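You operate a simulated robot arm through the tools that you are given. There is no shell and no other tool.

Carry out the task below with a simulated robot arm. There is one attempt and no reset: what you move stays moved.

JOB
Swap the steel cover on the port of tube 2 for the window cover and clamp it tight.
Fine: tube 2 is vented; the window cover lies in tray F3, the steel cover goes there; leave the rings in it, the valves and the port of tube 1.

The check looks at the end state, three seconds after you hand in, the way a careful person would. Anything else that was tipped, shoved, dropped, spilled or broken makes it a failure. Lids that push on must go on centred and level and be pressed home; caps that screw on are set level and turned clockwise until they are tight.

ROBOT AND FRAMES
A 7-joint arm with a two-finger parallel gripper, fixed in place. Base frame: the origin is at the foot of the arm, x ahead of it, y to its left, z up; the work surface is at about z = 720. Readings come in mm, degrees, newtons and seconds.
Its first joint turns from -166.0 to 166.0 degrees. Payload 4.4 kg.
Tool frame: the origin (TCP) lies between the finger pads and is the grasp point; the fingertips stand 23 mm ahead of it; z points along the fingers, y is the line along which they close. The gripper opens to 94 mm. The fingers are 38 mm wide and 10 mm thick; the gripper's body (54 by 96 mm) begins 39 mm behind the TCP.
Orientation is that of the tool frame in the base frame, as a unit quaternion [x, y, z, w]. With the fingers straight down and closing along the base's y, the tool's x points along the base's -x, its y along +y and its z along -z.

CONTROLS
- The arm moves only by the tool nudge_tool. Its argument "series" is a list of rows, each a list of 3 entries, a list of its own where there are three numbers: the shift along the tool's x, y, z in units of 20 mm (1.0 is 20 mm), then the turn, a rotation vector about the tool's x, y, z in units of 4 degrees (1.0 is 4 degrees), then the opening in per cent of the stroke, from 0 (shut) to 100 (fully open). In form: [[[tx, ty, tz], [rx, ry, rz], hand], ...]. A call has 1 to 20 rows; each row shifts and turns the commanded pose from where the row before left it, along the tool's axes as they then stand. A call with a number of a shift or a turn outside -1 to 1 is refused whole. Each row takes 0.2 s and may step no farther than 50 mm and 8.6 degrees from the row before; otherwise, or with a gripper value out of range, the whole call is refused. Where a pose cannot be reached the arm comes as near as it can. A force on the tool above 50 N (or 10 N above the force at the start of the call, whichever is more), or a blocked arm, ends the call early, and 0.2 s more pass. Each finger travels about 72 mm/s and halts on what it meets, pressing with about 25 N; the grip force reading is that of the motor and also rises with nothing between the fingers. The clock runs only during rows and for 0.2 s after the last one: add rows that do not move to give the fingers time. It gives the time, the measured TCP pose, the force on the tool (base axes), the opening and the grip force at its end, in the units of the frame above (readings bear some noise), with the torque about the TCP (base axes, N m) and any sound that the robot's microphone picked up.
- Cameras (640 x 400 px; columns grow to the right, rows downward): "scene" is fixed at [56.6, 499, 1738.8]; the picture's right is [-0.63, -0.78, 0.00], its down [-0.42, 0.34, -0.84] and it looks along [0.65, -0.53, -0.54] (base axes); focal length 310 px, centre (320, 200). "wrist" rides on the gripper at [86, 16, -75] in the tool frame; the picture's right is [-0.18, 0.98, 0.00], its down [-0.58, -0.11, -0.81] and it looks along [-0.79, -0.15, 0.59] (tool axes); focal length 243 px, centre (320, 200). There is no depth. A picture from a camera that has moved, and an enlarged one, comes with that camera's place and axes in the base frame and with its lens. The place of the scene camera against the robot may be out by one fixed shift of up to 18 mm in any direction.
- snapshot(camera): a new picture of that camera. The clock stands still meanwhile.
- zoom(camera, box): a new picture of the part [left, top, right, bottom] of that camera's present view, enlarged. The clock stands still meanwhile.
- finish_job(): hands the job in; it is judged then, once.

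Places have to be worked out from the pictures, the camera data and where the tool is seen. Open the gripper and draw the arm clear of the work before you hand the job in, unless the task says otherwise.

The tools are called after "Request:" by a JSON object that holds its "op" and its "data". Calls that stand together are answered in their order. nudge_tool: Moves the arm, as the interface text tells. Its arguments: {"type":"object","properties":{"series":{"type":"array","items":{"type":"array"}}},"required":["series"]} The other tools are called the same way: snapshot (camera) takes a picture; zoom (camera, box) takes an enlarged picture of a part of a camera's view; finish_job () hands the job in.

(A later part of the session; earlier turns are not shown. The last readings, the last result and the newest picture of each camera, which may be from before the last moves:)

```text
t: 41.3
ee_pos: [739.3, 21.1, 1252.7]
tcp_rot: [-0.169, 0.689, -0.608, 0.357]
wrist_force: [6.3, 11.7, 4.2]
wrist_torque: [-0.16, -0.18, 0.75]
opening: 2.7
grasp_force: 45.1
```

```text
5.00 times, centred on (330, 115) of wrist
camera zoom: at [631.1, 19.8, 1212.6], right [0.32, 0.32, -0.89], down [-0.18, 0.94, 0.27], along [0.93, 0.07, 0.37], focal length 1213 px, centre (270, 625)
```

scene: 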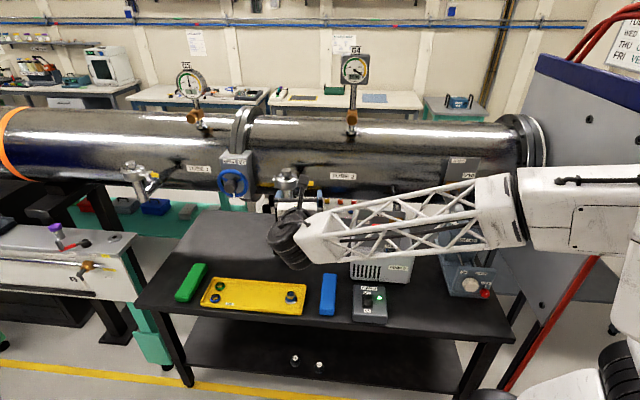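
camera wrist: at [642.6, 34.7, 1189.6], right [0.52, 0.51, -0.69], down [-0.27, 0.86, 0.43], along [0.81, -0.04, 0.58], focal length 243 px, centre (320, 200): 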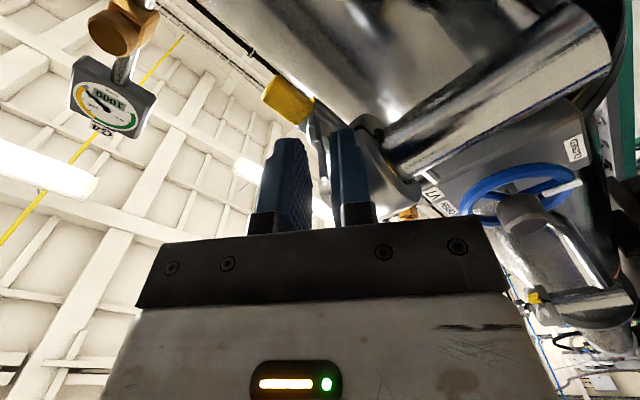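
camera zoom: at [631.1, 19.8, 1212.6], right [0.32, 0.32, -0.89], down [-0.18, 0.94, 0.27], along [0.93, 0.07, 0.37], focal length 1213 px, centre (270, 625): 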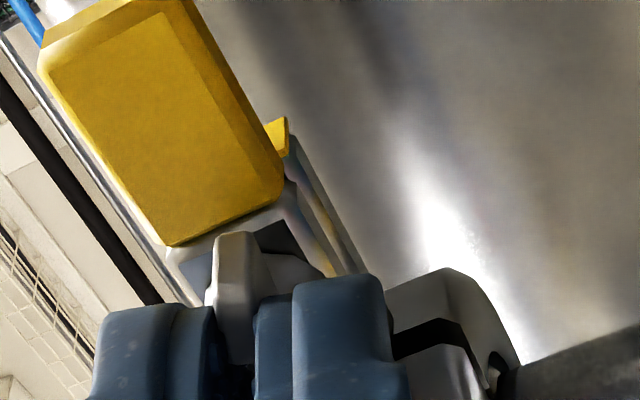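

The nut turned 20° with the hand with little torque. I'll relieve the small side load and keep turning.

Request:
{"op": "nudge_tool", "data": {"series": [[[-0.05, 0, 0], [0, 0, -1], 0], [[0, 0, 0], [0, 0, -1], 0], [[0, 0, 0], [0, 0, -1], 0], [[0, 0, 0], [0, 0, -1], 0], [[0, 0, 0], [0, 0, -1], 0], [[0, 0, 0], [0, 0, -1], 0], [[0, 0, 0], [0, 0, -1], 0], [[0, 0, 0], [0, 0, -1], 0], [[0, 0, 0], [0, 0, -1], 0], [[0, 0, 0], [0, 0, -1], 0]]}}

Request:
{"op": "zoom", "data": {"camera": "wrist", "box": [270, 55, 370, 155]}}

Request:
{"op": "zoom", "data": {"camera": "scene", "box": [255, 160, 335, 210]}}

```text
t: 43.5
ee_pos: [738.8, 20.8, 1253.3]
tcp_rot: [0.395, -0.589, 0.694, -0.126]
wrist_force: [-33.6, -4.0, -12.6]
wrist_torque: [-0.1, -0.18, -0.94]
opening: 3.1
grasp_force: 45.5
```

```text
4.00 times, centred on (320, 105) of wrist
camera zoom: at [626.0, 14.5, 1272.5], right [-0.16, -0.15, -0.97], down [-0.15, 0.98, -0.13], along [0.98, 0.12, -0.18], focal length 970 px, centre (320, 580)
```

zoom: 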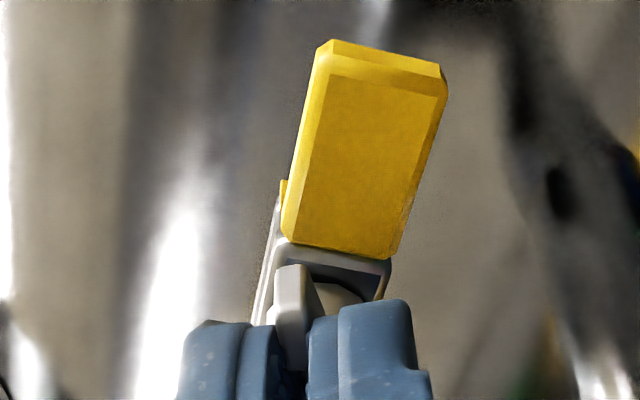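

```text
8.00 times, centred on (295, 185) of scene
camera zoom: at [56.6, 499.0, 1738.8], right [-0.63, -0.78, 0.0], down [-0.42, 0.34, -0.84], along [0.65, -0.53, -0.54], focal length 2482 px, centre (520, 320)
```

zoom: 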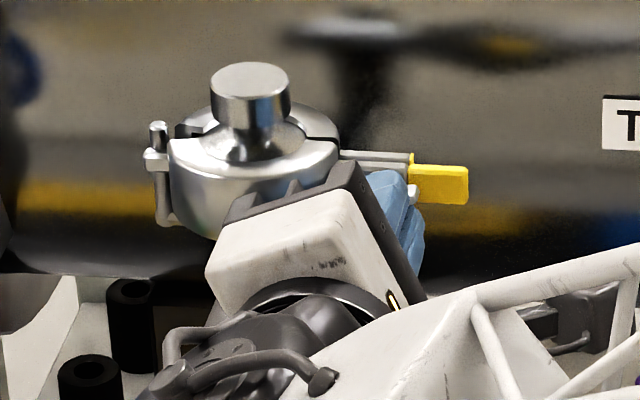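

The nut has turned about 60°; side loads of ~30 N built up because my axis is ~1 mm off. I'll relieve them and read the force again.

Request:
{"op": "nudge_tool", "data": {"series": [[[0.03, 0.05, -0.03], [0, 0, 0], 0], [[0, 0, 0], [0, 0, 0], 0]]}}

```text
t: 44.1
ee_pos: [739.1, 20.8, 1252.7]
tcp_rot: [0.395, -0.59, 0.693, -0.127]
wrist_force: [-0.4, 0.1, -11.9]
wrist_torque: [-0.3, -0.3, -1.02]
opening: 2.9
grasp_force: 44.9
```

Side load dropped to about 12 N. I'll continue turning counter-clockwise.

Request:
{"op": "nudge_tool", "data": {"series": [[[0, 0, 0], [0, 0, -1], 0], [[0, 0, 0], [0, 0, -1], 0], [[0, 0, 0], [0, 0, -1], 0], [[0, 0, 0], [0, 0, -1], 0], [[0, 0, 0], [0, 0, -1], 0], [[0, 0, 0], [0, 0, -1], 0], [[0, 0, 0], [0, 0, -1], 0], [[0, 0, 0], [0, 0, -1], 0]]}}

Request:
{"op": "zoom", "data": {"camera": "wrist", "box": [270, 55, 370, 155]}}

```text
t: 45.9
ee_pos: [738.8, 21.0, 1253.1]
tcp_rot: [0.542, -0.456, 0.702, 0.068]
wrist_force: [-6.5, 14.0, -8.2]
wrist_torque: [-0.37, -0.46, -0.12]
opening: 3.0
grasp_force: 44.8
```

```text
4.00 times, centred on (320, 105) of wrist
camera zoom: at [642.3, 30.8, 1314.8], right [-0.51, -0.49, -0.71], down [-0.26, 0.87, -0.41], along [0.82, -0.02, -0.57], focal length 970 px, centre (320, 580)
```

zoom: 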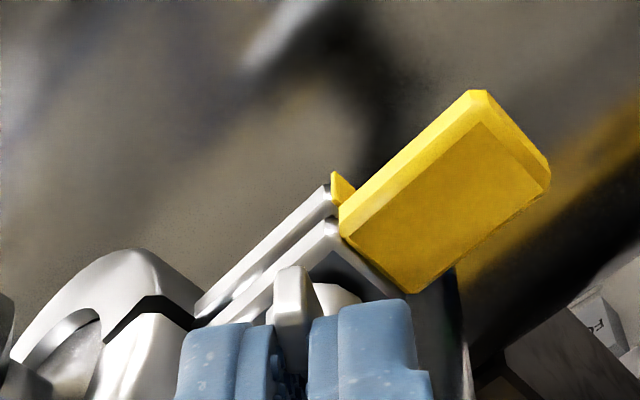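

Still turning with the hand, loads small. Continuing.

Request:
{"op": "nudge_tool", "data": {"series": [[[0, 0, 0], [0, 0, -1], 0], [[0, 0, 0], [0, 0, -1], 0], [[0, 0, 0], [0, 0, -1], 0], [[0, 0, 0], [0, 0, -1], 0], [[0, 0, 0], [0, 0, -1], 0], [[0, 0, 0], [0, 0, -1], 0], [[0, 0, 0], [0, 0, -1], 0], [[0, 0, 0], [0, 0, -1], 0], [[0, 0, 0], [0, 0, -1], 0], [[0, 0, 0], [0, 0, -1], 0]]}}

Request:
{"op": "zoom", "data": {"camera": "wrist", "box": [260, 40, 380, 160]}}

```text
t: 48.1
ee_pos: [738.5, 20.6, 1253.1]
tcp_rot: [0.665, -0.245, 0.636, 0.304]
wrist_force: [-12.5, 21.9, -7.5]
wrist_torque: [1.44, -1.05, 0.38]
opening: 5.3
grasp_force: 45.2
```

```text
3.33 times, centred on (320, 100) of wrist
camera zoom: at [681.5, 68.4, 1340.7], right [-0.71, -0.69, -0.09], down [-0.53, 0.62, -0.58], along [0.46, -0.37, -0.81], focal length 809 px, centre (320, 533)
```

zoom: 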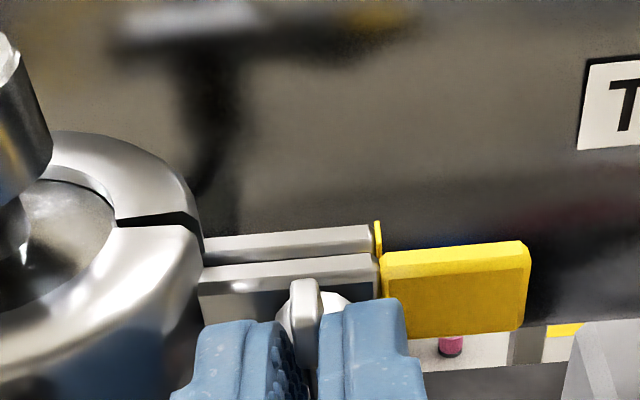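

The opening grew to 5.3 mm with a 1.8 N·m resisting torque, so the nut seems to have reached an end of travel. I'll turn back a few degrees to unload and check.

Request:
{"op": "nudge_tool", "data": {"series": [[[0, 0, 0], [0, 0, 1], 0], [[0, 0, 0], [0, 0, 1], 0], [[0, 0, 0], [0, 0, 0], 0]]}}

Request:
{"op": "zoom", "data": {"camera": "wrist", "box": [290, 90, 370, 160]}}

```text
t: 48.9
ee_pos: [739.1, 21.2, 1252.4]
tcp_rot: [0.646, -0.291, 0.656, 0.259]
wrist_force: [-4.6, 14.2, -3.0]
wrist_torque: [0.02, 0.0, 0.4]
opening: 2.8
grasp_force: 45.5
```

```text
5.71 times, centred on (330, 125) of wrist
camera zoom: at [672.8, 60.0, 1338.8], right [-0.7, -0.68, -0.23], down [-0.47, 0.67, -0.57], along [0.54, -0.29, -0.79], focal length 1386 px, centre (263, 629)
```

zoom: 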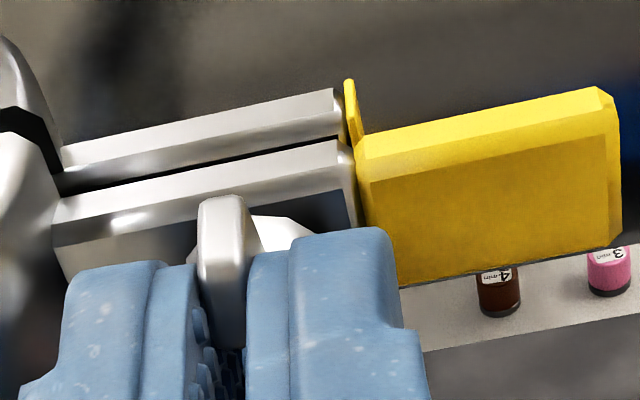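

Unloaded with the plate upright, so the nut has been backed off about 126° to its stop. I'll release, retract and look at the clamp.

Request:
{"op": "nudge_tool", "data": {"series": [[[0, 0, 0], [0, 0, 0], 11], [[0, 0, 0], [0, 0, 0], 11], [[0, 0, -0.4], [0, 0, 0], 11], [[0, 0, -0.8], [0, 0, 0], 11], [[0, 0, -1], [0, 0, 0], 30], [[0, 0, -1], [0, 0, 0], 60], [[0, 0, -1], [0, 0, 0], 100], [[0, 0, 0], [0, 0, 0], 100]]}}

Request:
{"op": "snapshot", "data": {"camera": "wrist"}}

Request:
{"op": "zoom", "data": {"camera": "wrist", "box": [260, 30, 380, 125]}}

Request:
{"op": "zoom", "data": {"camera": "scene", "box": [255, 160, 335, 210]}}

```text
t: 50.7
ee_pos: [680.1, 80.3, 1252.3]
tcp_rot: [0.647, -0.29, 0.656, 0.259]
wrist_force: [0.1, 0.2, -0.2]
wrist_torque: [0.03, 0.0, 0.0]
opening: 94.0
grasp_force: 0.1
```

```text
taken
camera wrist: at [614.5, 119.6, 1338.7], right [-0.7, -0.68, -0.23], down [-0.47, 0.67, -0.57], along [0.54, -0.29, -0.79], focal length 243 px, centre (320, 200)
```

wrist: 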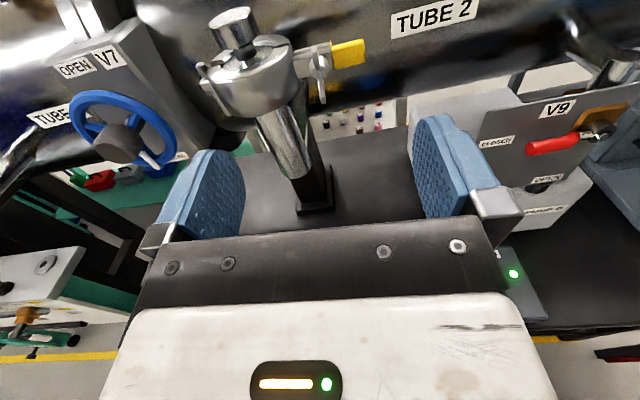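

```text
4.21 times, centred on (320, 78) of wrist
camera zoom: at [614.5, 119.6, 1338.7], right [-0.7, -0.68, -0.23], down [-0.47, 0.67, -0.57], along [0.54, -0.29, -0.79], focal length 1022 px, centre (320, 716)
```

zoom: 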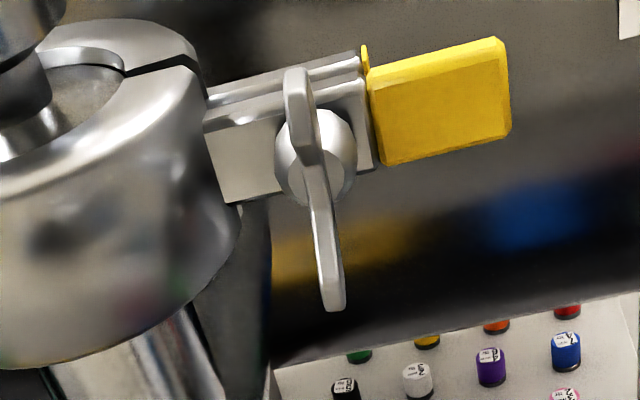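

```text
8.00 times, centred on (295, 185) of scene
camera zoom: at [56.6, 499.0, 1738.8], right [-0.63, -0.78, 0.0], down [-0.42, 0.34, -0.84], along [0.65, -0.53, -0.54], focal length 2482 px, centre (520, 320)
```

zoom: 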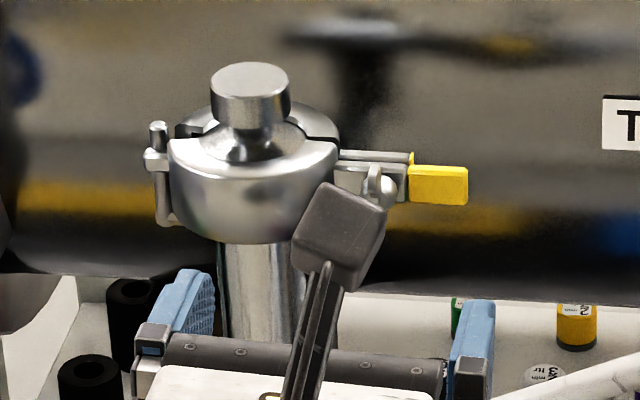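

The nut now stands upright, backed off. Next the front jaw must be swung open by the yellow grip, which is best handled from above. I'll raise the hand and turn it to point down with the fingers closing front-to-back across the grip.

Request:
{"op": "nudge_tool", "data": {"series": [[[1, 0, 0], [0, 0, 0], 100], [[1, 0, 0], [0, 0, 0], 100], [[1, 0, 0], [0, 0, 0], 100], [[1, 0, 0], [0, 0, 0], 100], [[1, 0, 0], [0, 0, 0], 100], [[0, 0, 0], [-0.9623, -0.9623, 0.9623], 100], [[0, 0, 0], [-0.9623, -0.9623, 0.9623], 100], [[0, 0, 0], [-0.9623, -0.9623, 0.9623], 100], [[0, 0, 0], [-0.9623, -0.9623, 0.9623], 100], [[0, 0, 0], [-0.9623, -0.9623, 0.9623], 100], [[0, 0, 0], [-0.9623, -0.9623, 0.9623], 100], [[0, 0, 0], [-0.9623, -0.9623, 0.9623], 100], [[0, 0, 0], [-0.9623, -0.9623, 0.9623], 100], [[0, 0, 0], [-0.9623, -0.9623, 0.9623], 100], [[0, 0, 0], [-0.9623, -0.9623, 0.9623], 100]]}}

Request:
{"op": "nudge_tool", "data": {"series": [[[0, 0, 0], [-0.9623, -0.9623, 0.9623], 100], [[0, 0, 0], [-0.9623, -0.9623, 0.9623], 100], [[0, 0, 0], [-0.9623, -0.9623, 0.9623], 100], [[0, 0, 0], [-0.9623, -0.9623, 0.9623], 100], [[0, 0, 0], [-0.9623, -0.9623, 0.9623], 100], [[0, 0, 0], [-0.9623, -0.9623, 0.9623], 100], [[0, 0, 0], [-0.9623, -0.9623, 0.9623], 100], [[0, 0, 0], [-0.9623, -0.9623, 0.9623], 100], [[0, 0, 0], [0, 0, 0], 100]]}}

Request:
{"op": "snapshot", "data": {"camera": "wrist"}}

Request:
{"op": "snapshot", "data": {"camera": "scene"}}

```text
t: 53.9
ee_pos: [676.9, 77.2, 1352.6]
tcp_rot: [-0.574, 0.738, -0.333, -0.121]
wrist_force: [0.2, -0.1, -1.0]
wrist_torque: [0.03, 0.02, 0.02]
opening: 94.0
grasp_force: 0.1
```

```text
t: 55.9
ee_pos: [677.0, 77.6, 1352.9]
tcp_rot: [-0.375, 0.927, 0.011, 0.021]
wrist_force: [-0.1, -0.2, 1.2]
wrist_torque: [-0.01, -0.02, -0.01]
opening: 93.9
grasp_force: 0.1
```

```text
taken
camera wrist: at [602.0, 26.5, 1423.5], right [-0.55, 0.83, 0.01], down [0.47, 0.3, 0.83], along [0.69, 0.47, -0.55], focal length 243 px, centre (320, 200)
```

wrist: 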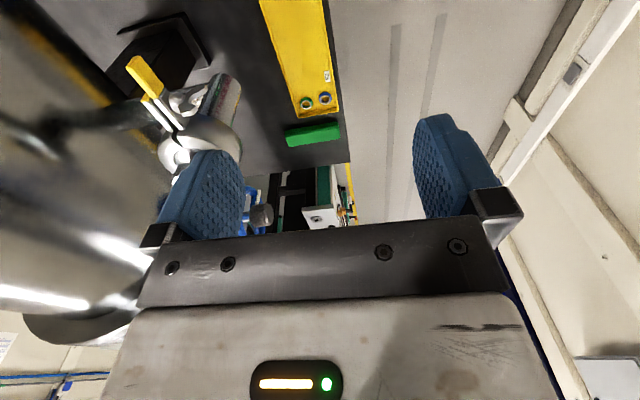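

```text
taken
```

scene: 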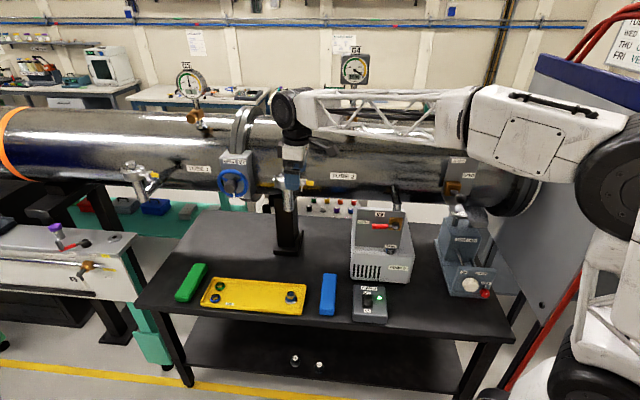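

Hand points down with fingers closing across the grip direction. I'll level the small tilt and move above the yellow grip.

Request:
{"op": "nudge_tool", "data": {"series": [[[0, 0, 0], [0, 0.675, 0], 100], [[0.178, -0.99, 0], [0, 0, 0], 100], [[0.178, -0.99, 0], [0, 0, 0], 100], [[0.178, -0.99, 0], [0, 0, 0], 100], [[0.178, -0.99, 0], [0, 0, 0], 100], [[0.178, -0.99, 0], [0, 0, 0], 100], [[0.178, -0.99, 0], [0, 0, 0], 100], [[0, 0, 0], [0, 0, 0], 100]]}}

Request:
{"op": "snapshot", "data": {"camera": "wrist"}}

Request:
{"op": "zoom", "data": {"camera": "wrist", "box": [240, 60, 420, 200]}}

Request:
{"op": "zoom", "data": {"camera": "scene", "box": [255, 140, 335, 200]}}

```text
t: 57.7
ee_pos: [744.2, -23.5, 1353.0]
tcp_rot: [-0.376, 0.927, 0.002, -0.002]
wrist_force: [0.4, 0.7, 0.6]
wrist_torque: [0.01, 0.02, 0.03]
opening: 94.1
grasp_force: 0.1
```

```text
taken
camera wrist: at [672.1, -71.9, 1426.4], right [-0.55, 0.83, 0.01], down [0.5, 0.32, 0.81], along [0.67, 0.45, -0.59], focal length 243 px, centre (320, 200)
```

wrist: 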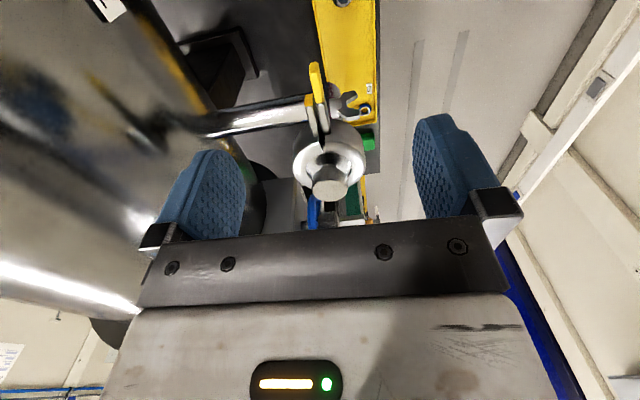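

```text
2.86 times, centred on (330, 130) of wrist
camera zoom: at [672.1, -71.9, 1426.4], right [-0.55, 0.83, 0.01], down [0.5, 0.32, 0.81], along [0.67, 0.45, -0.59], focal length 693 px, centre (291, 400)
```

zoom: 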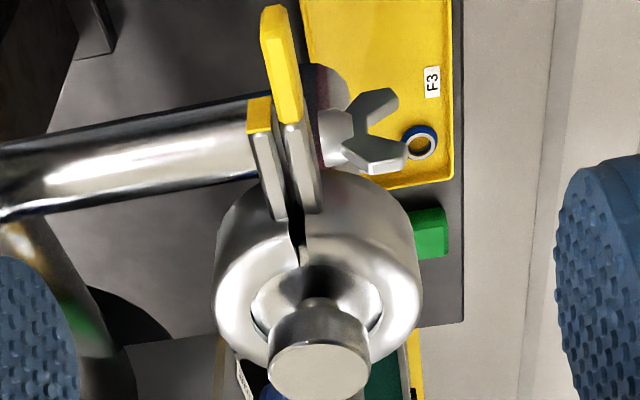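

```text
6.67 times, centred on (295, 170) of scene
camera zoom: at [56.6, 499.0, 1738.8], right [-0.63, -0.78, 0.0], down [-0.42, 0.34, -0.84], along [0.65, -0.53, -0.54], focal length 2068 px, centre (487, 400)
```

zoom: 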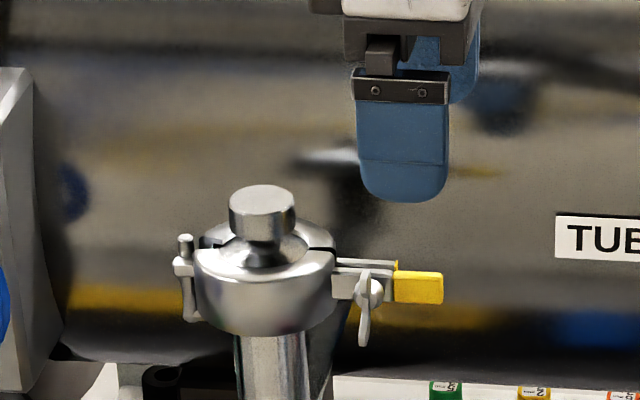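

The grip lies right under the hand (tool x from -13 to +12, y about -2). The back lug's tip ends near x = -7, so I'll shift 14 mm outward along the grip, narrow the fingers to 40 mm and descend around the grip.

Request:
{"op": "nudge_tool", "data": {"series": [[[0.7, -0.115, 0], [0, 0, 0], 43], [[0, 0, 0], [0, 0, 0], 43], [[0, 0, 0.9], [0, 0, 0], 43], [[0, 0, 0.9], [0, 0, 0], 43], [[0, 0, 0.9], [0, 0, 0], 43], [[0, 0, 0], [0, 0, 0], 43]]}}

Request:
{"op": "snapshot", "data": {"camera": "wrist"}}

Request:
{"op": "zoom", "data": {"camera": "scene", "box": [255, 150, 335, 200]}}

```text
t: 59.1
ee_pos: [736.5, -34.2, 1296.4]
tcp_rot: [-0.376, 0.927, 0.002, -0.002]
wrist_force: [-0.4, -1.4, -0.1]
wrist_torque: [0.0, 0.01, 0.0]
opening: 40.5
grasp_force: 0.0
```

```text
taken
camera wrist: at [664.4, -83.3, 1371.1], right [-0.55, 0.83, 0.01], down [0.5, 0.32, 0.81], along [0.67, 0.45, -0.59], focal length 243 px, centre (320, 200)
```

wrist: 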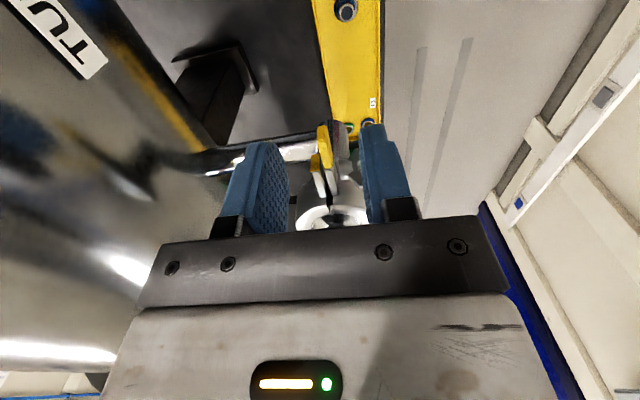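

```text
8.00 times, centred on (295, 175) of scene
camera zoom: at [56.6, 499.0, 1738.8], right [-0.63, -0.78, 0.0], down [-0.42, 0.34, -0.84], along [0.65, -0.53, -0.54], focal length 2482 px, centre (520, 400)
```

zoom: 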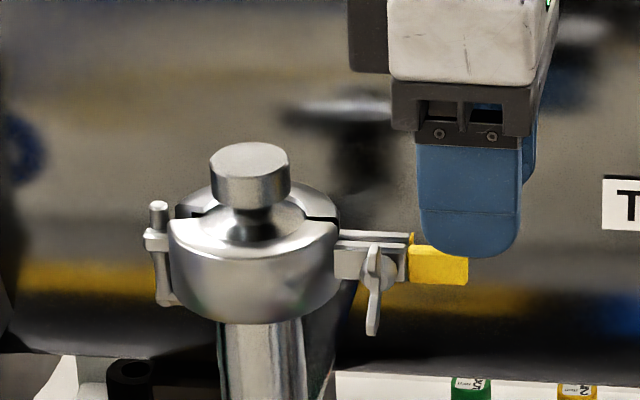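

The grip is between the fingers. Descending 38 mm further and closing on it.

Request:
{"op": "nudge_tool", "data": {"series": [[[0, 0, 0.65], [0, 0, 0], 43], [[0, 0, 0.65], [0, 0, 0], 43], [[0, 0, 0.6], [0, 0, 0], 43], [[0, 0, 0], [0, 0, 0], 43]]}}

Request:
{"op": "zoom", "data": {"camera": "wrist", "box": [240, 80, 420, 230]}}

Request:
{"op": "zoom", "data": {"camera": "scene", "box": [255, 150, 335, 200]}}

```text
t: 60.1
ee_pos: [735.3, -34.8, 1259.2]
tcp_rot: [-0.376, 0.927, 0.002, -0.001]
wrist_force: [0.5, -0.2, -0.4]
wrist_torque: [-0.01, -0.03, -0.02]
opening: 40.5
grasp_force: 0.0
```

```text
2.67 times, centred on (330, 155) of wrist
camera zoom: at [663.0, -82.7, 1332.9], right [-0.55, 0.83, 0.01], down [0.5, 0.32, 0.81], along [0.67, 0.45, -0.59], focal length 647 px, centre (293, 320)
```

zoom: 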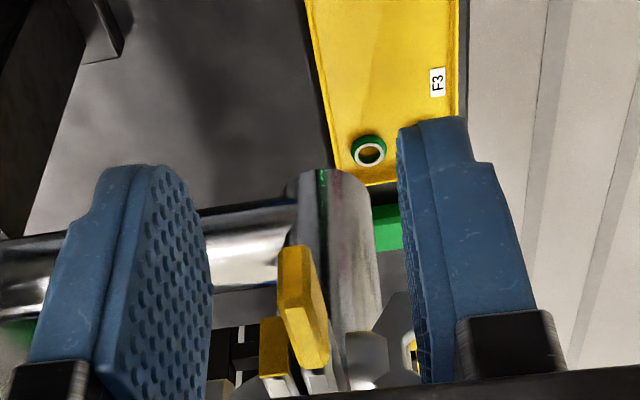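

```text
8.00 times, centred on (295, 175) of scene
camera zoom: at [56.6, 499.0, 1738.8], right [-0.63, -0.78, 0.0], down [-0.42, 0.34, -0.84], along [0.65, -0.53, -0.54], focal length 2482 px, centre (520, 400)
```

zoom: 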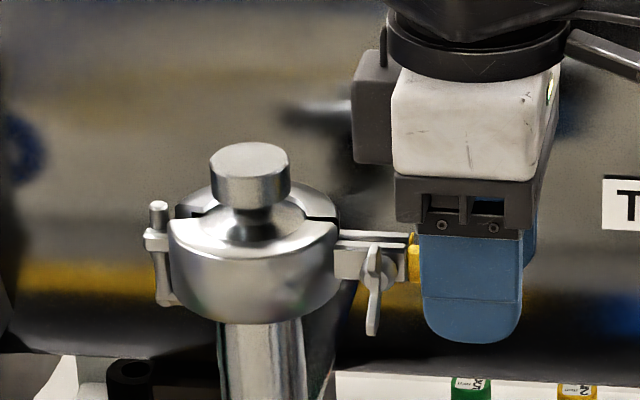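

The fingers straddle the outer ~19 mm of the grip, clear of the back lug's tip. Closing.

Request:
{"op": "nudge_tool", "data": {"series": [[[0, 0, 0], [0, 0, 0], 0], [[0, 0, 0], [0, 0, 0], 0], [[0, 0, 0], [0, 0, 0], 0], [[0, 0, 0], [0, 0, 0], 0]]}}

Request:
{"op": "zoom", "data": {"camera": "wrist", "box": [240, 80, 420, 230]}}

```text
t: 61.1
ee_pos: [736.4, -33.6, 1258.3]
tcp_rot: [-0.376, 0.927, 0.001, -0.001]
wrist_force: [-2.1, 1.5, -1.6]
wrist_torque: [-0.08, -0.15, 0.25]
opening: 6.8
grasp_force: 44.4
```

```text
2.67 times, centred on (330, 155) of wrist
camera zoom: at [663.0, -82.6, 1332.9], right [-0.55, 0.83, 0.01], down [0.5, 0.32, 0.81], along [0.67, 0.45, -0.59], focal length 647 px, centre (293, 320)
```

zoom: 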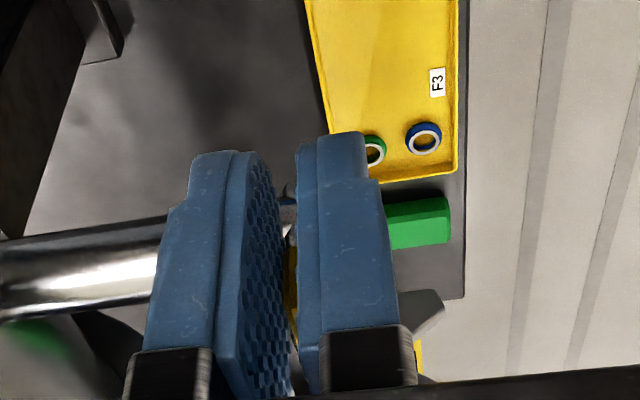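

Holding the grip (6.8 mm). The hinge pin is at about (830, 56), 130 mm from the grasp point. I'll swing the jaw 8° along that arc first and watch the load.

Request:
{"op": "nudge_tool", "data": {"series": [[[-0.004, 0.226, 0], [0, 0, 0.5], 0], [[-0.004, 0.226, 0], [0, 0, 0.5], 0], [[-0.004, 0.226, 0], [0, 0, 0.5], 0], [[-0.004, 0.226, 0], [0, 0, 0.5], 0]]}}

Request:
{"op": "zoom", "data": {"camera": "scene", "box": [255, 150, 335, 200]}}

```text
t: 62.1
ee_pos: [724.7, -21.2, 1259.1]
tcp_rot: [-0.31, 0.951, 0.002, -0.002]
wrist_force: [16.6, 15.4, -20.8]
wrist_torque: [-0.19, -0.03, 0.38]
opening: 6.5
grasp_force: 44.6
```

```text
8.00 times, centred on (295, 175) of scene
camera zoom: at [56.6, 499.0, 1738.8], right [-0.63, -0.78, 0.0], down [-0.42, 0.34, -0.84], along [0.65, -0.53, -0.54], focal length 2482 px, centre (520, 400)
```

zoom: 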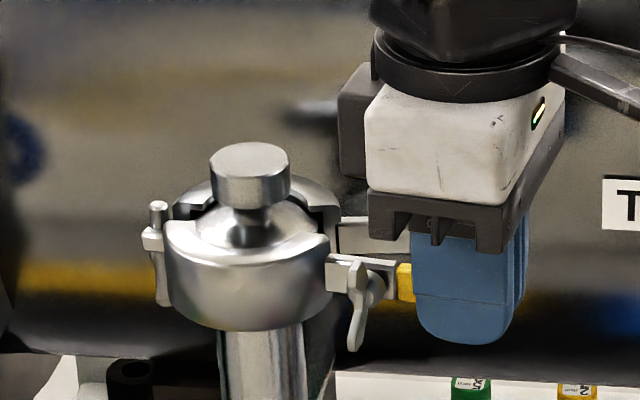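

The front jaw is swinging open freely. I'll correct slightly inward and down, and continue the arc.

Request:
{"op": "nudge_tool", "data": {"series": [[[-0.04, 0.226, 0.03], [0, 0, 0.5], 0], [[-0.008, 0.226, 0], [0, 0, 0.5], 0], [[-0.008, 0.226, 0], [0, 0, 0.5], 0], [[-0.008, 0.226, 0], [0, 0, 0.5], 0], [[-0.008, 0.226, 0], [0, 0, 0.5], 0], [[-0.008, 0.226, 0], [0, 0, 0.5], 0]]}}

```text
t: 63.5
ee_pos: [712.0, 3.7, 1260.0]
tcp_rot: [-0.209, 0.978, 0.003, -0.002]
wrist_force: [-22.7, -3.9, -22.5]
wrist_torque: [-0.4, 0.6, 0.69]
opening: 6.8
grasp_force: 44.7
```

20° open; loads are modest. Correcting outward and down a little, and continuing.

Request:
{"op": "nudge_tool", "data": {"series": [[[0.03, 0.226, 0.05], [0, 0, 0.5], 0], [[-0.004, 0.226, 0], [0, 0, 0.5], 0], [[-0.004, 0.226, 0], [0, 0, 0.5], 0], [[-0.004, 0.226, 0], [0, 0, 0.5], 0], [[-0.004, 0.226, 0], [0, 0, 0.5], 0], [[-0.004, 0.226, 0], [0, 0, 0.5], 0], [[-0.004, 0.226, 0], [0, 0, 0.5], 0], [[-0.004, 0.226, 0], [0, 0, 0.5], 0]]}}

Request:
{"op": "zoom", "data": {"camera": "scene", "box": [235, 140, 335, 210]}}

```text
t: 65.3
ee_pos: [700.5, 38.5, 1261.2]
tcp_rot: [-0.071, 0.997, 0.002, 0.0]
wrist_force: [24.0, 7.2, 18.0]
wrist_torque: [-0.03, -0.49, 0.65]
opening: 6.9
grasp_force: 45.1
```

```text
5.71 times, centred on (285, 175) of scene
camera zoom: at [56.6, 499.0, 1738.8], right [-0.63, -0.78, 0.0], down [-0.42, 0.34, -0.84], along [0.65, -0.53, -0.54], focal length 1773 px, centre (520, 343)
```

zoom: 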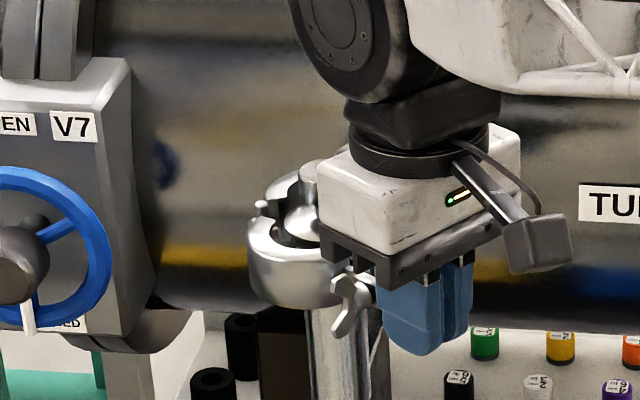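

36° open. I'll keep swinging to about 76° so the cover can be lifted clear.

Request:
{"op": "nudge_tool", "data": {"series": [[[-0.03, 0.226, -0.02], [0, 0, 0.5], 0], [[-0.008, 0.226, 0], [0, 0, 0.5], 0], [[-0.008, 0.226, 0], [0, 0, 0.5], 0], [[-0.008, 0.226, 0], [0, 0, 0.5], 0], [[-0.008, 0.226, 0], [0, 0, 0.5], 0], [[-0.008, 0.226, 0], [0, 0, 0.5], 0], [[-0.008, 0.226, 0], [0, 0, 0.5], 0], [[-0.008, 0.226, 0], [0, 0, 0.5], 0], [[-0.008, 0.226, 0], [0, 0, 0.5], 0], [[-0.008, 0.226, 0], [0, 0, 0.5], 0]]}}

Request:
{"op": "snapshot", "data": {"camera": "wrist"}}

Request:
{"op": "zoom", "data": {"camera": "scene", "box": [235, 140, 335, 210]}}

```text
t: 67.5
ee_pos: [704.4, 82.0, 1258.3]
tcp_rot: [0.104, 0.995, 0.001, -0.002]
wrist_force: [-29.7, 10.7, 6.0]
wrist_torque: [-0.01, 0.36, 0.67]
opening: 7.3
grasp_force: 45.0
```

```text
taken
camera wrist: at [623.5, 117.1, 1334.1], right [0.38, 0.92, 0.0], down [0.55, -0.23, 0.8], along [0.74, -0.31, -0.6], focal length 243 px, centre (320, 200)
```

wrist: 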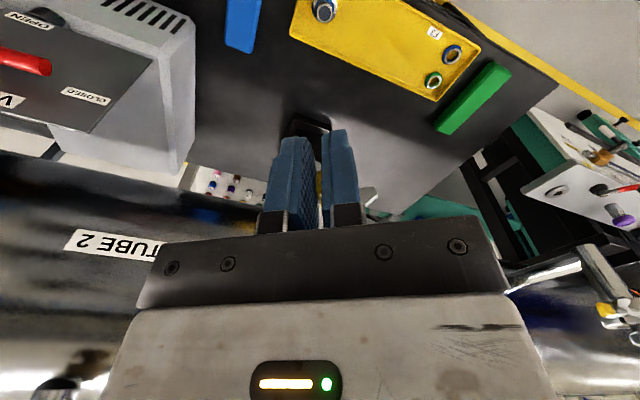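

```text
5.71 times, centred on (285, 175) of scene
camera zoom: at [56.6, 499.0, 1738.8], right [-0.63, -0.78, 0.0], down [-0.42, 0.34, -0.84], along [0.65, -0.53, -0.54], focal length 1773 px, centre (520, 343)
```

zoom: 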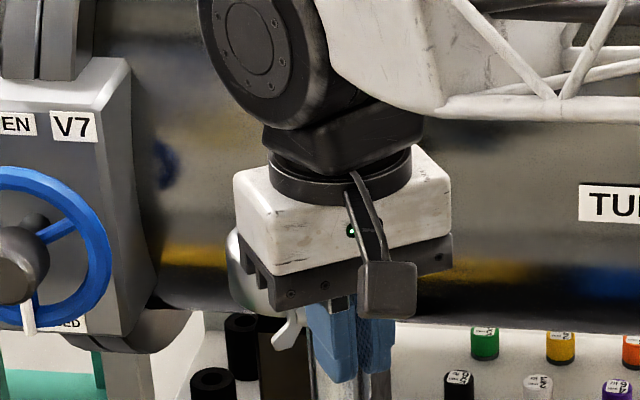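

56° open. One more stretch to about 76°.

Request:
{"op": "nudge_tool", "data": {"series": [[[0.05, 0.226, 0], [0, 0, 0.5], 0], [[-0.004, 0.226, 0], [0, 0, 0.5], 0], [[-0.004, 0.226, 0], [0, 0, 0.5], 0], [[-0.004, 0.226, 0], [0, 0, 0.5], 0], [[-0.004, 0.226, 0], [0, 0, 0.5], 0], [[-0.004, 0.226, 0], [0, 0, 0.5], 0], [[-0.004, 0.226, 0], [0, 0, 0.5], 0], [[-0.004, 0.226, 0], [0, 0, 0.5], 0], [[-0.004, 0.226, 0], [0, 0, 0.5], 0], [[-0.004, 0.226, 0], [0, 0, 0.5], 0]]}}

Request:
{"op": "zoom", "data": {"camera": "scene", "box": [235, 140, 335, 210]}}

```text
t: 69.0
ee_pos: [711.5, 107.1, 1259.8]
tcp_rot: [0.221, 0.975, -0.001, -0.004]
wrist_force: [-10.8, -28.5, -2.4]
wrist_torque: [-0.11, -0.22, 0.18]
opening: 7.6
grasp_force: 44.7
stopped in row 7: the force on the tool passed its limit at 59 N (the readings are from after the stop); the commanded pose is now the measured one
```

```text
5.71 times, centred on (285, 175) of scene
camera zoom: at [56.6, 499.0, 1738.8], right [-0.63, -0.78, 0.0], down [-0.42, 0.34, -0.84], along [0.65, -0.53, -0.54], focal length 1773 px, centre (520, 343)
```

zoom: 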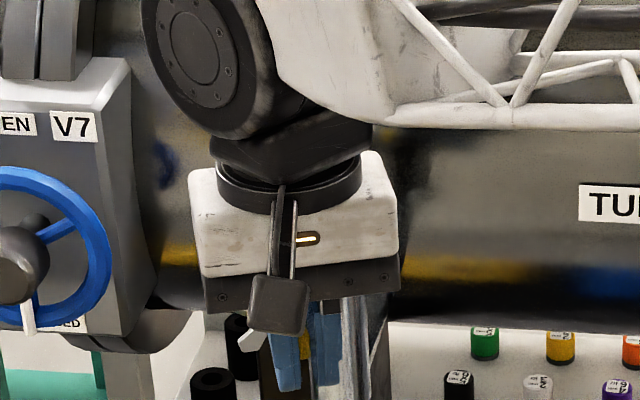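

The jaw has reached its open stop at roughly 68°. I'll release and lift straight up.

Request:
{"op": "nudge_tool", "data": {"series": [[[0, 0, 0], [0, 0, 0], 35], [[0, 0, 0], [0, 0, 0], 35], [[0, 0, -0.8], [0, 0, 0], 35], [[0, 0, -1], [0, 0, 0], 35], [[0, 0, -1], [0, 0, 0], 60], [[0, 0, -1], [0, 0, 0], 100], [[0, 0, -1], [0, 0, 0], 100], [[0, 0, 0], [0, 0, 0], 100]]}}

Request:
{"op": "snapshot", "data": {"camera": "wrist"}}

Request:
{"op": "zoom", "data": {"camera": "scene", "box": [235, 140, 335, 210]}}

Request:
{"op": "snapshot", "data": {"camera": "scene"}}

```text
t: 70.8
ee_pos: [713.0, 108.3, 1356.7]
tcp_rot: [0.22, 0.975, 0.0, -0.003]
wrist_force: [-1.2, 0.4, 0.0]
wrist_torque: [0.0, -0.01, -0.02]
opening: 94.0
grasp_force: 0.1
```

```text
taken
camera wrist: at [642.2, 160.5, 1431.2], right [0.59, 0.81, 0.0], down [0.48, -0.35, 0.8], along [0.65, -0.47, -0.6], focal length 243 px, centre (320, 200)
```

wrist: 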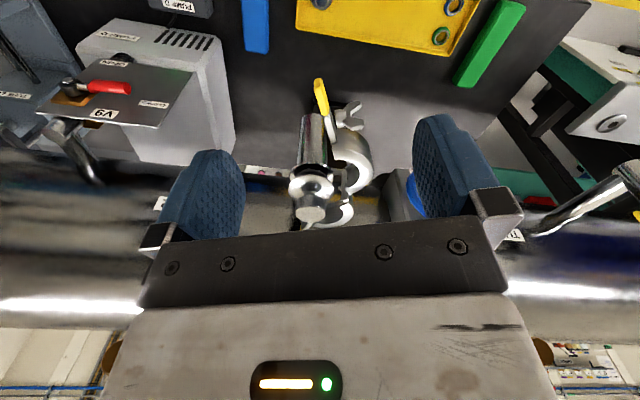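

```text
5.71 times, centred on (285, 175) of scene
camera zoom: at [56.6, 499.0, 1738.8], right [-0.63, -0.78, 0.0], down [-0.42, 0.34, -0.84], along [0.65, -0.53, -0.54], focal length 1773 px, centre (520, 343)
```

zoom: 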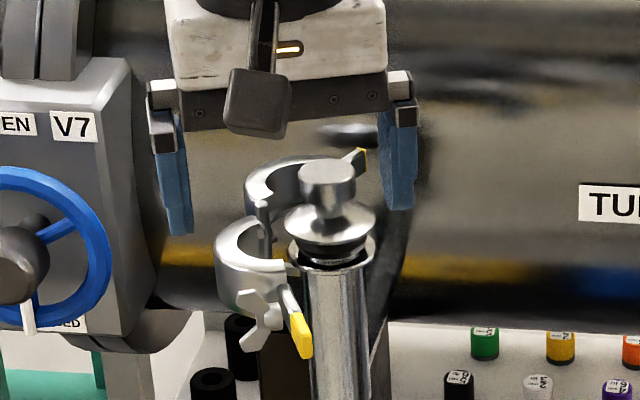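

```text
taken
```

scene: 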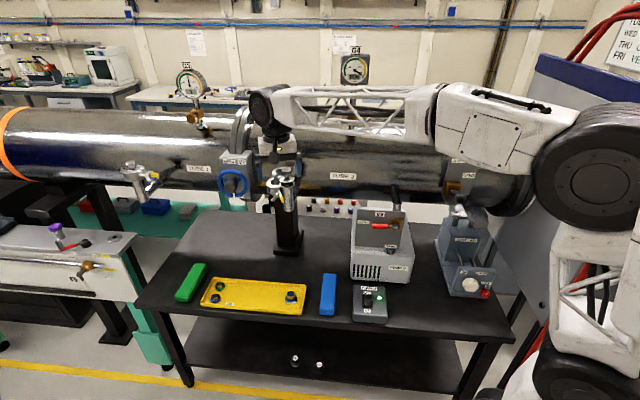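

The clamp is open: both jaws have swung away from the hinge and the steel cover sits free on the port. Now I'll look closely at the cover to locate its knob.

Request:
{"op": "zoom", "data": {"camera": "wrist", "box": [260, 70, 400, 240]}}

Request:
{"op": "zoom", "data": {"camera": "scene", "box": [262, 160, 312, 200]}}

```text
2.35 times, centred on (330, 155) of wrist
camera zoom: at [642.2, 160.5, 1431.2], right [0.59, 0.81, 0.0], down [0.48, -0.35, 0.8], along [0.65, -0.47, -0.6], focal length 571 px, centre (296, 306)
```

zoom: 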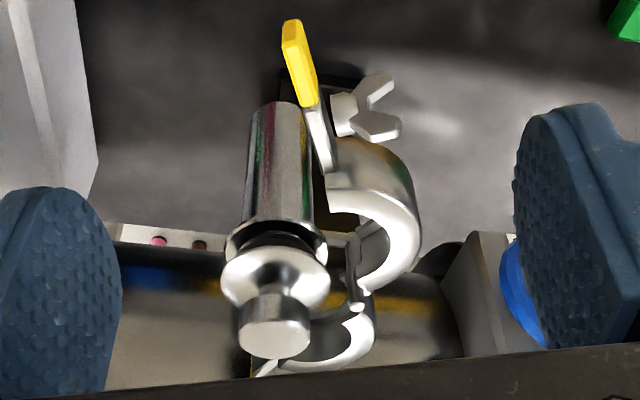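

```text
10.00 times, centred on (287, 180) of scene
camera zoom: at [56.6, 499.0, 1738.8], right [-0.63, -0.78, 0.0], down [-0.42, 0.34, -0.84], along [0.65, -0.53, -0.54], focal length 3103 px, centre (650, 400)
```

zoom: 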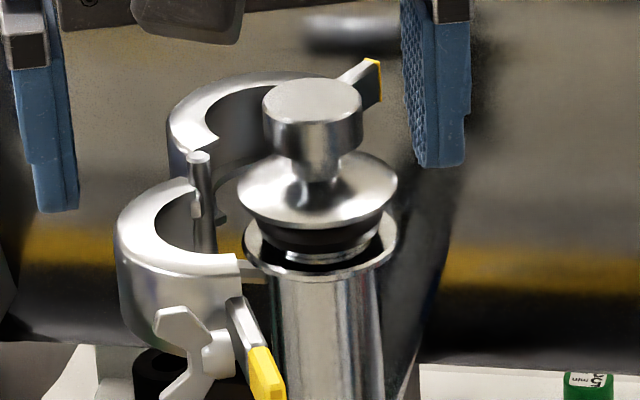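

Knob top is at about (807.5, 28, 1292). I'll move above it and turn the fingers to close front-to-back, away from the hinge pin.

Request:
{"op": "nudge_tool", "data": {"series": [[[-0.854, -0.229, 0], [0, 0, 0], 100], [[-0.854, -0.229, 0], [0, 0, 0], 100], [[-0.854, -0.229, 0], [0, 0, 0], 100], [[-0.854, -0.229, 0], [0, 0, 0], 100], [[-0.854, -0.229, 0], [0, 0, 0], 100], [[-0.854, -0.229, 0], [0, 0, 0], 100], [[-0.854, -0.229, 0], [0, 0, 0], 100], [[0, 0, 0], [0, 0, -1], 100], [[0, 0, 0], [0, 0, -1], 100], [[0, 0, 0], [0, 0, -1], 100], [[0, 0, 0], [0, 0, -1], 100], [[0, 0, 0], [0, 0, -1], 100], [[0, 0, 0], [0, 0, -1], 100], [[0, 0, 0], [0, 0, -1], 100], [[0, 0, 0], [0, 0, -1], 100], [[0, 0, 0], [0, 0, -1], 100], [[0, 0, 0], [0, 0, -1], 100], [[0, 0, 0], [0, 0, -1], 100], [[0, 0, 0], [0, 0, -1], 100], [[0, 0, 0], [0, 0, -1], 100]]}}

Request:
{"op": "nudge_tool", "data": {"series": [[[0, 0, 0], [0, 0, -1], 100], [[0, 0, 0], [0, 0, -1], 100], [[0, 0, 0], [0, 0, -1], 100], [[0, 0, 0], [0, 0, -1], 100], [[0, 0, 0], [0, 0, -0.4], 100], [[0, 0, 0], [0, 0, 0], 100]]}}

Request:
{"op": "snapshot", "data": {"camera": "wrist"}}

Request:
{"op": "zoom", "data": {"camera": "scene", "box": [235, 130, 345, 210]}}

```text
t: 75.0
ee_pos: [806.8, 28.2, 1355.0]
tcp_rot: [-0.231, 0.973, 0.001, -0.004]
wrist_force: [0.6, 0.0, 0.2]
wrist_torque: [0.0, 0.01, -0.02]
opening: 93.8
grasp_force: 0.0
```

```text
t: 76.5
ee_pos: [807.0, 28.3, 1355.8]
tcp_rot: [-0.377, 0.926, 0.001, -0.003]
wrist_force: [-0.2, -0.5, 0.0]
wrist_torque: [-0.01, 0.03, -0.05]
opening: 94.0
grasp_force: 0.1
```

```text
taken
camera wrist: at [734.3, -19.2, 1429.5], right [-0.55, 0.83, 0.01], down [0.5, 0.33, 0.8], along [0.67, 0.45, -0.6], focal length 243 px, centre (320, 200)
```

wrist: 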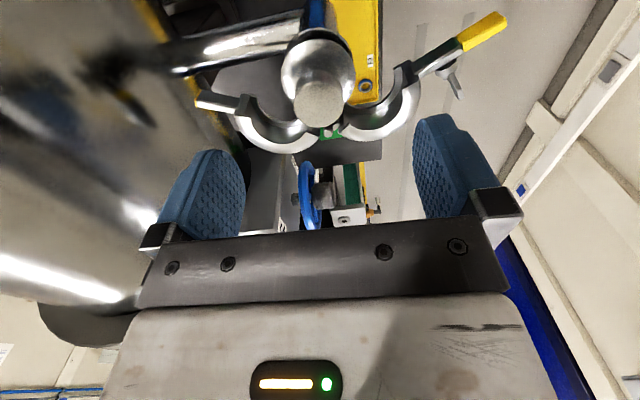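

```text
5.00 times, centred on (290, 170) of scene
camera zoom: at [56.6, 499.0, 1738.8], right [-0.63, -0.78, 0.0], down [-0.42, 0.34, -0.84], along [0.65, -0.53, -0.54], focal length 1551 px, centre (470, 350)
```

zoom: 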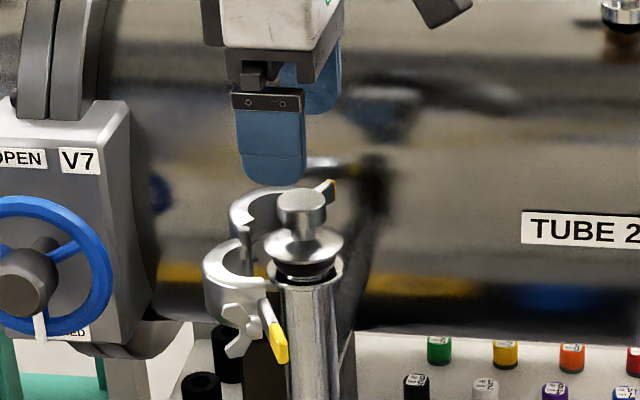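

Knob appears centred under the hand. A closer zoom to confirm before descending.

Request:
{"op": "zoom", "data": {"camera": "wrist", "box": [270, 30, 370, 160]}}

```text
3.08 times, centred on (320, 95) of wrist
camera zoom: at [734.3, -19.2, 1429.5], right [-0.55, 0.83, 0.01], down [0.5, 0.33, 0.8], along [0.67, 0.45, -0.6], focal length 746 px, centre (320, 523)
```

zoom: 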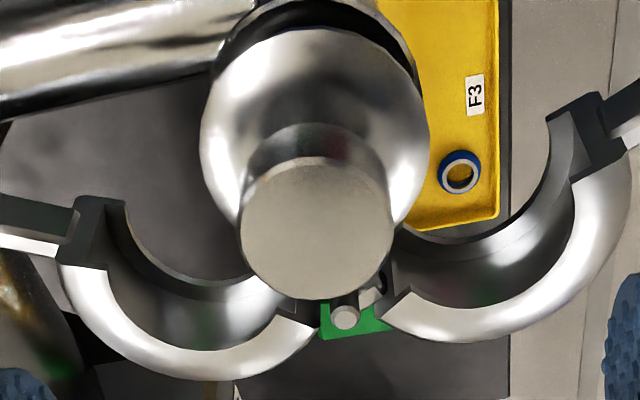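

Knob is at tool (0.4, -1.0). I'll narrow to ~55 mm, descend so the fingertips stay above the flange, and check.

Request:
{"op": "nudge_tool", "data": {"series": [[[0.02, -0.05, 0], [0, 0, 0], 58], [[0, 0, 0], [0, 0, 0], 58], [[0, 0, 0.8], [0, 0, 0], 58], [[0, 0, 0.8], [0, 0, 0], 58], [[0, 0, 0.8], [0, 0, 0], 58], [[0, 0, 0.75], [0, 0, 0], 58], [[0, 0, 0], [0, 0, 0], 58]]}}

Request:
{"op": "zoom", "data": {"camera": "scene", "box": [255, 150, 335, 200]}}

Request:
{"op": "zoom", "data": {"camera": "wrist", "box": [230, 100, 410, 240]}}

```text
t: 78.0
ee_pos: [805.3, 29.2, 1292.4]
tcp_rot: [-0.377, 0.926, 0.001, -0.003]
wrist_force: [-0.3, -0.3, -0.4]
wrist_torque: [0.01, -0.04, 0.01]
opening: 54.2
grasp_force: 0.0
```

```text
8.00 times, centred on (295, 175) of scene
camera zoom: at [56.6, 499.0, 1738.8], right [-0.63, -0.78, 0.0], down [-0.42, 0.34, -0.84], along [0.65, -0.53, -0.54], focal length 2482 px, centre (520, 400)
```

zoom: 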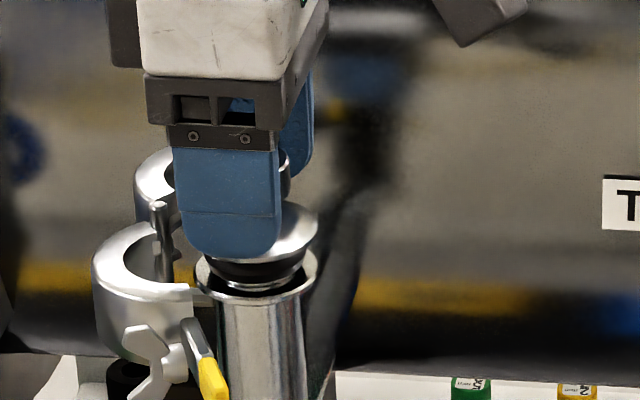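

```text
2.86 times, centred on (320, 170) of wrist
camera zoom: at [733.7, -20.0, 1366.8], right [-0.55, 0.83, 0.0], down [0.5, 0.33, 0.8], along [0.67, 0.45, -0.6], focal length 693 px, centre (320, 286)
```

zoom: 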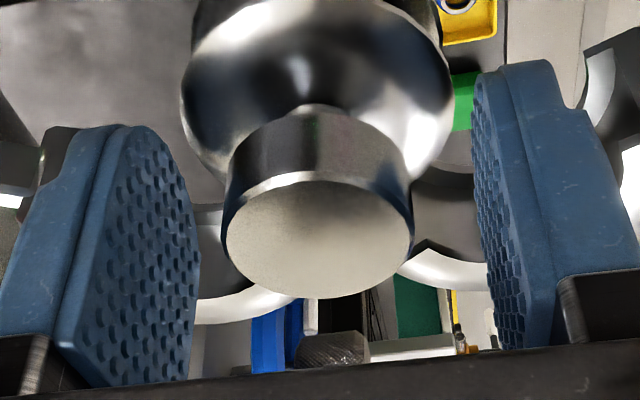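

The knob lies ~2–3 mm toward +x; I'll shift that, then close on it.

Request:
{"op": "nudge_tool", "data": {"series": [[[0.12, -0.03, 0], [0, 0, 0], 58], [[0, 0, 0], [0, 0, 0], 20], [[0, 0, 0], [0, 0, 0], 20], [[0, 0, 0], [0, 0, 0], 20], [[0, 0, 0], [0, 0, 0], 20]]}}

Request:
{"op": "zoom", "data": {"camera": "wrist", "box": [230, 100, 410, 240]}}

Request:
{"op": "zoom", "data": {"camera": "scene", "box": [255, 150, 335, 200]}}

```text
t: 79.2
ee_pos: [805.0, 27.1, 1293.4]
tcp_rot: [-0.376, 0.927, 0.002, -0.003]
wrist_force: [-2.0, 1.0, -1.1]
wrist_torque: [0.04, 0.03, 0.01]
opening: 30.9
grasp_force: 24.5
```

```text
2.86 times, centred on (320, 170) of wrist
camera zoom: at [732.6, -22.5, 1367.1], right [-0.55, 0.83, 0.0], down [0.5, 0.33, 0.8], along [0.67, 0.45, -0.6], focal length 693 px, centre (320, 286)
```

zoom: 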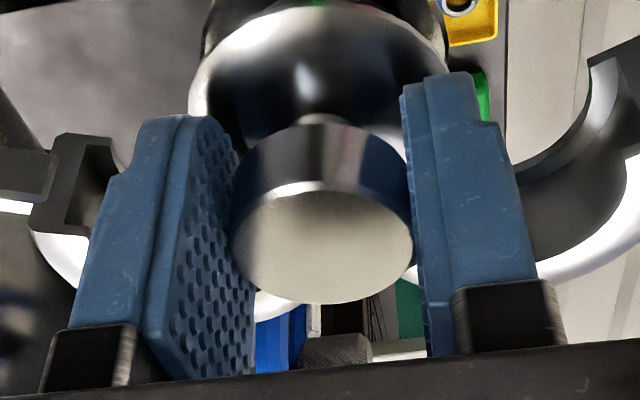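

```text
8.00 times, centred on (295, 175) of scene
camera zoom: at [56.6, 499.0, 1738.8], right [-0.63, -0.78, 0.0], down [-0.42, 0.34, -0.84], along [0.65, -0.53, -0.54], focal length 2482 px, centre (520, 400)
```

zoom: 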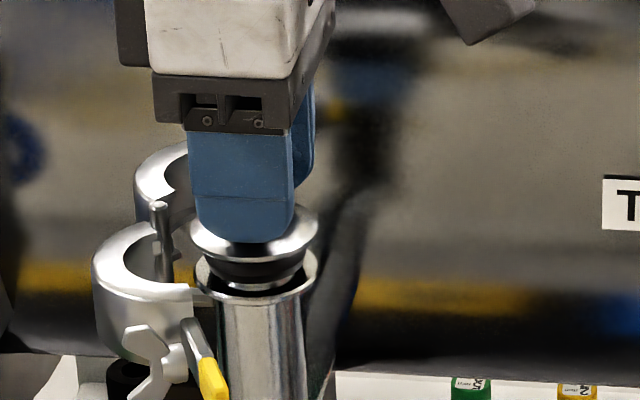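

Knob is gripped (30.9 mm). I'll tighten the grip and lift slowly, checking what comes up with it.

Request:
{"op": "nudge_tool", "data": {"series": [[[0, 0, 0], [0, 0, 0], 0], [[0, 0, 0], [0, 0, 0], 0], [[0, 0, -0.25], [0, 0, 0], 0], [[0, 0, -0.25], [0, 0, 0], 0], [[0, 0, -0.5], [0, 0, 0], 0], [[0, 0, -0.5], [0, 0, 0], 0], [[0, 0, -0.5], [0, 0, 0], 0], [[0, 0, 0], [0, 0, 0], 0]]}}

Request:
{"op": "zoom", "data": {"camera": "scene", "box": [255, 150, 335, 200]}}

Request:
{"op": "snapshot", "data": {"camera": "wrist"}}

```text
t: 81.0
ee_pos: [805.2, 24.7, 1332.7]
tcp_rot: [-0.376, 0.926, 0.001, -0.004]
wrist_force: [1.0, -0.6, -1.0]
wrist_torque: [0.01, 0.01, -0.01]
opening: 30.9
grasp_force: 24.5
```

```text
8.00 times, centred on (295, 175) of scene
camera zoom: at [56.6, 499.0, 1738.8], right [-0.63, -0.78, 0.0], down [-0.42, 0.34, -0.84], along [0.65, -0.53, -0.54], focal length 2482 px, centre (520, 400)
```

zoom: 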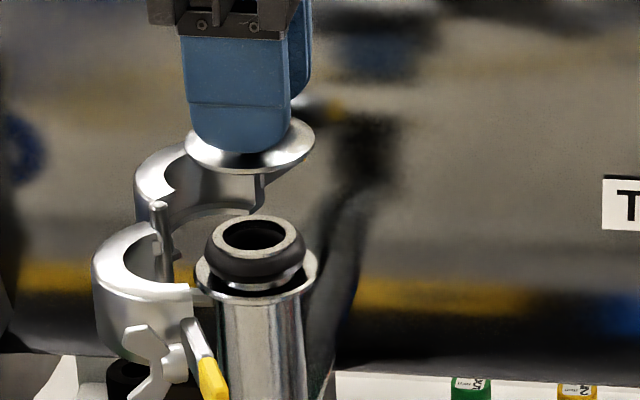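

```text
taken
camera wrist: at [732.6, -23.3, 1406.9], right [-0.55, 0.83, 0.0], down [0.5, 0.33, 0.8], along [0.67, 0.45, -0.6], focal length 243 px, centre (320, 200)
```

wrist: 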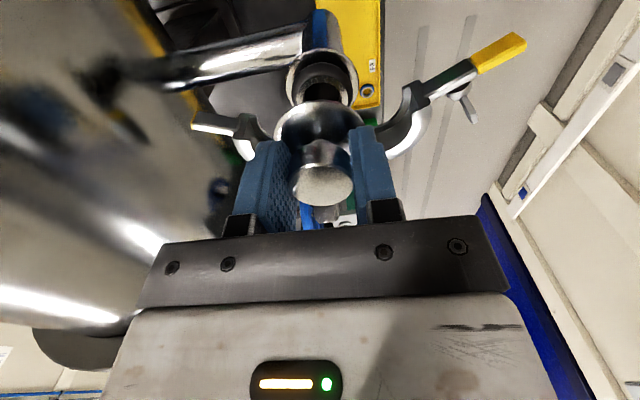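

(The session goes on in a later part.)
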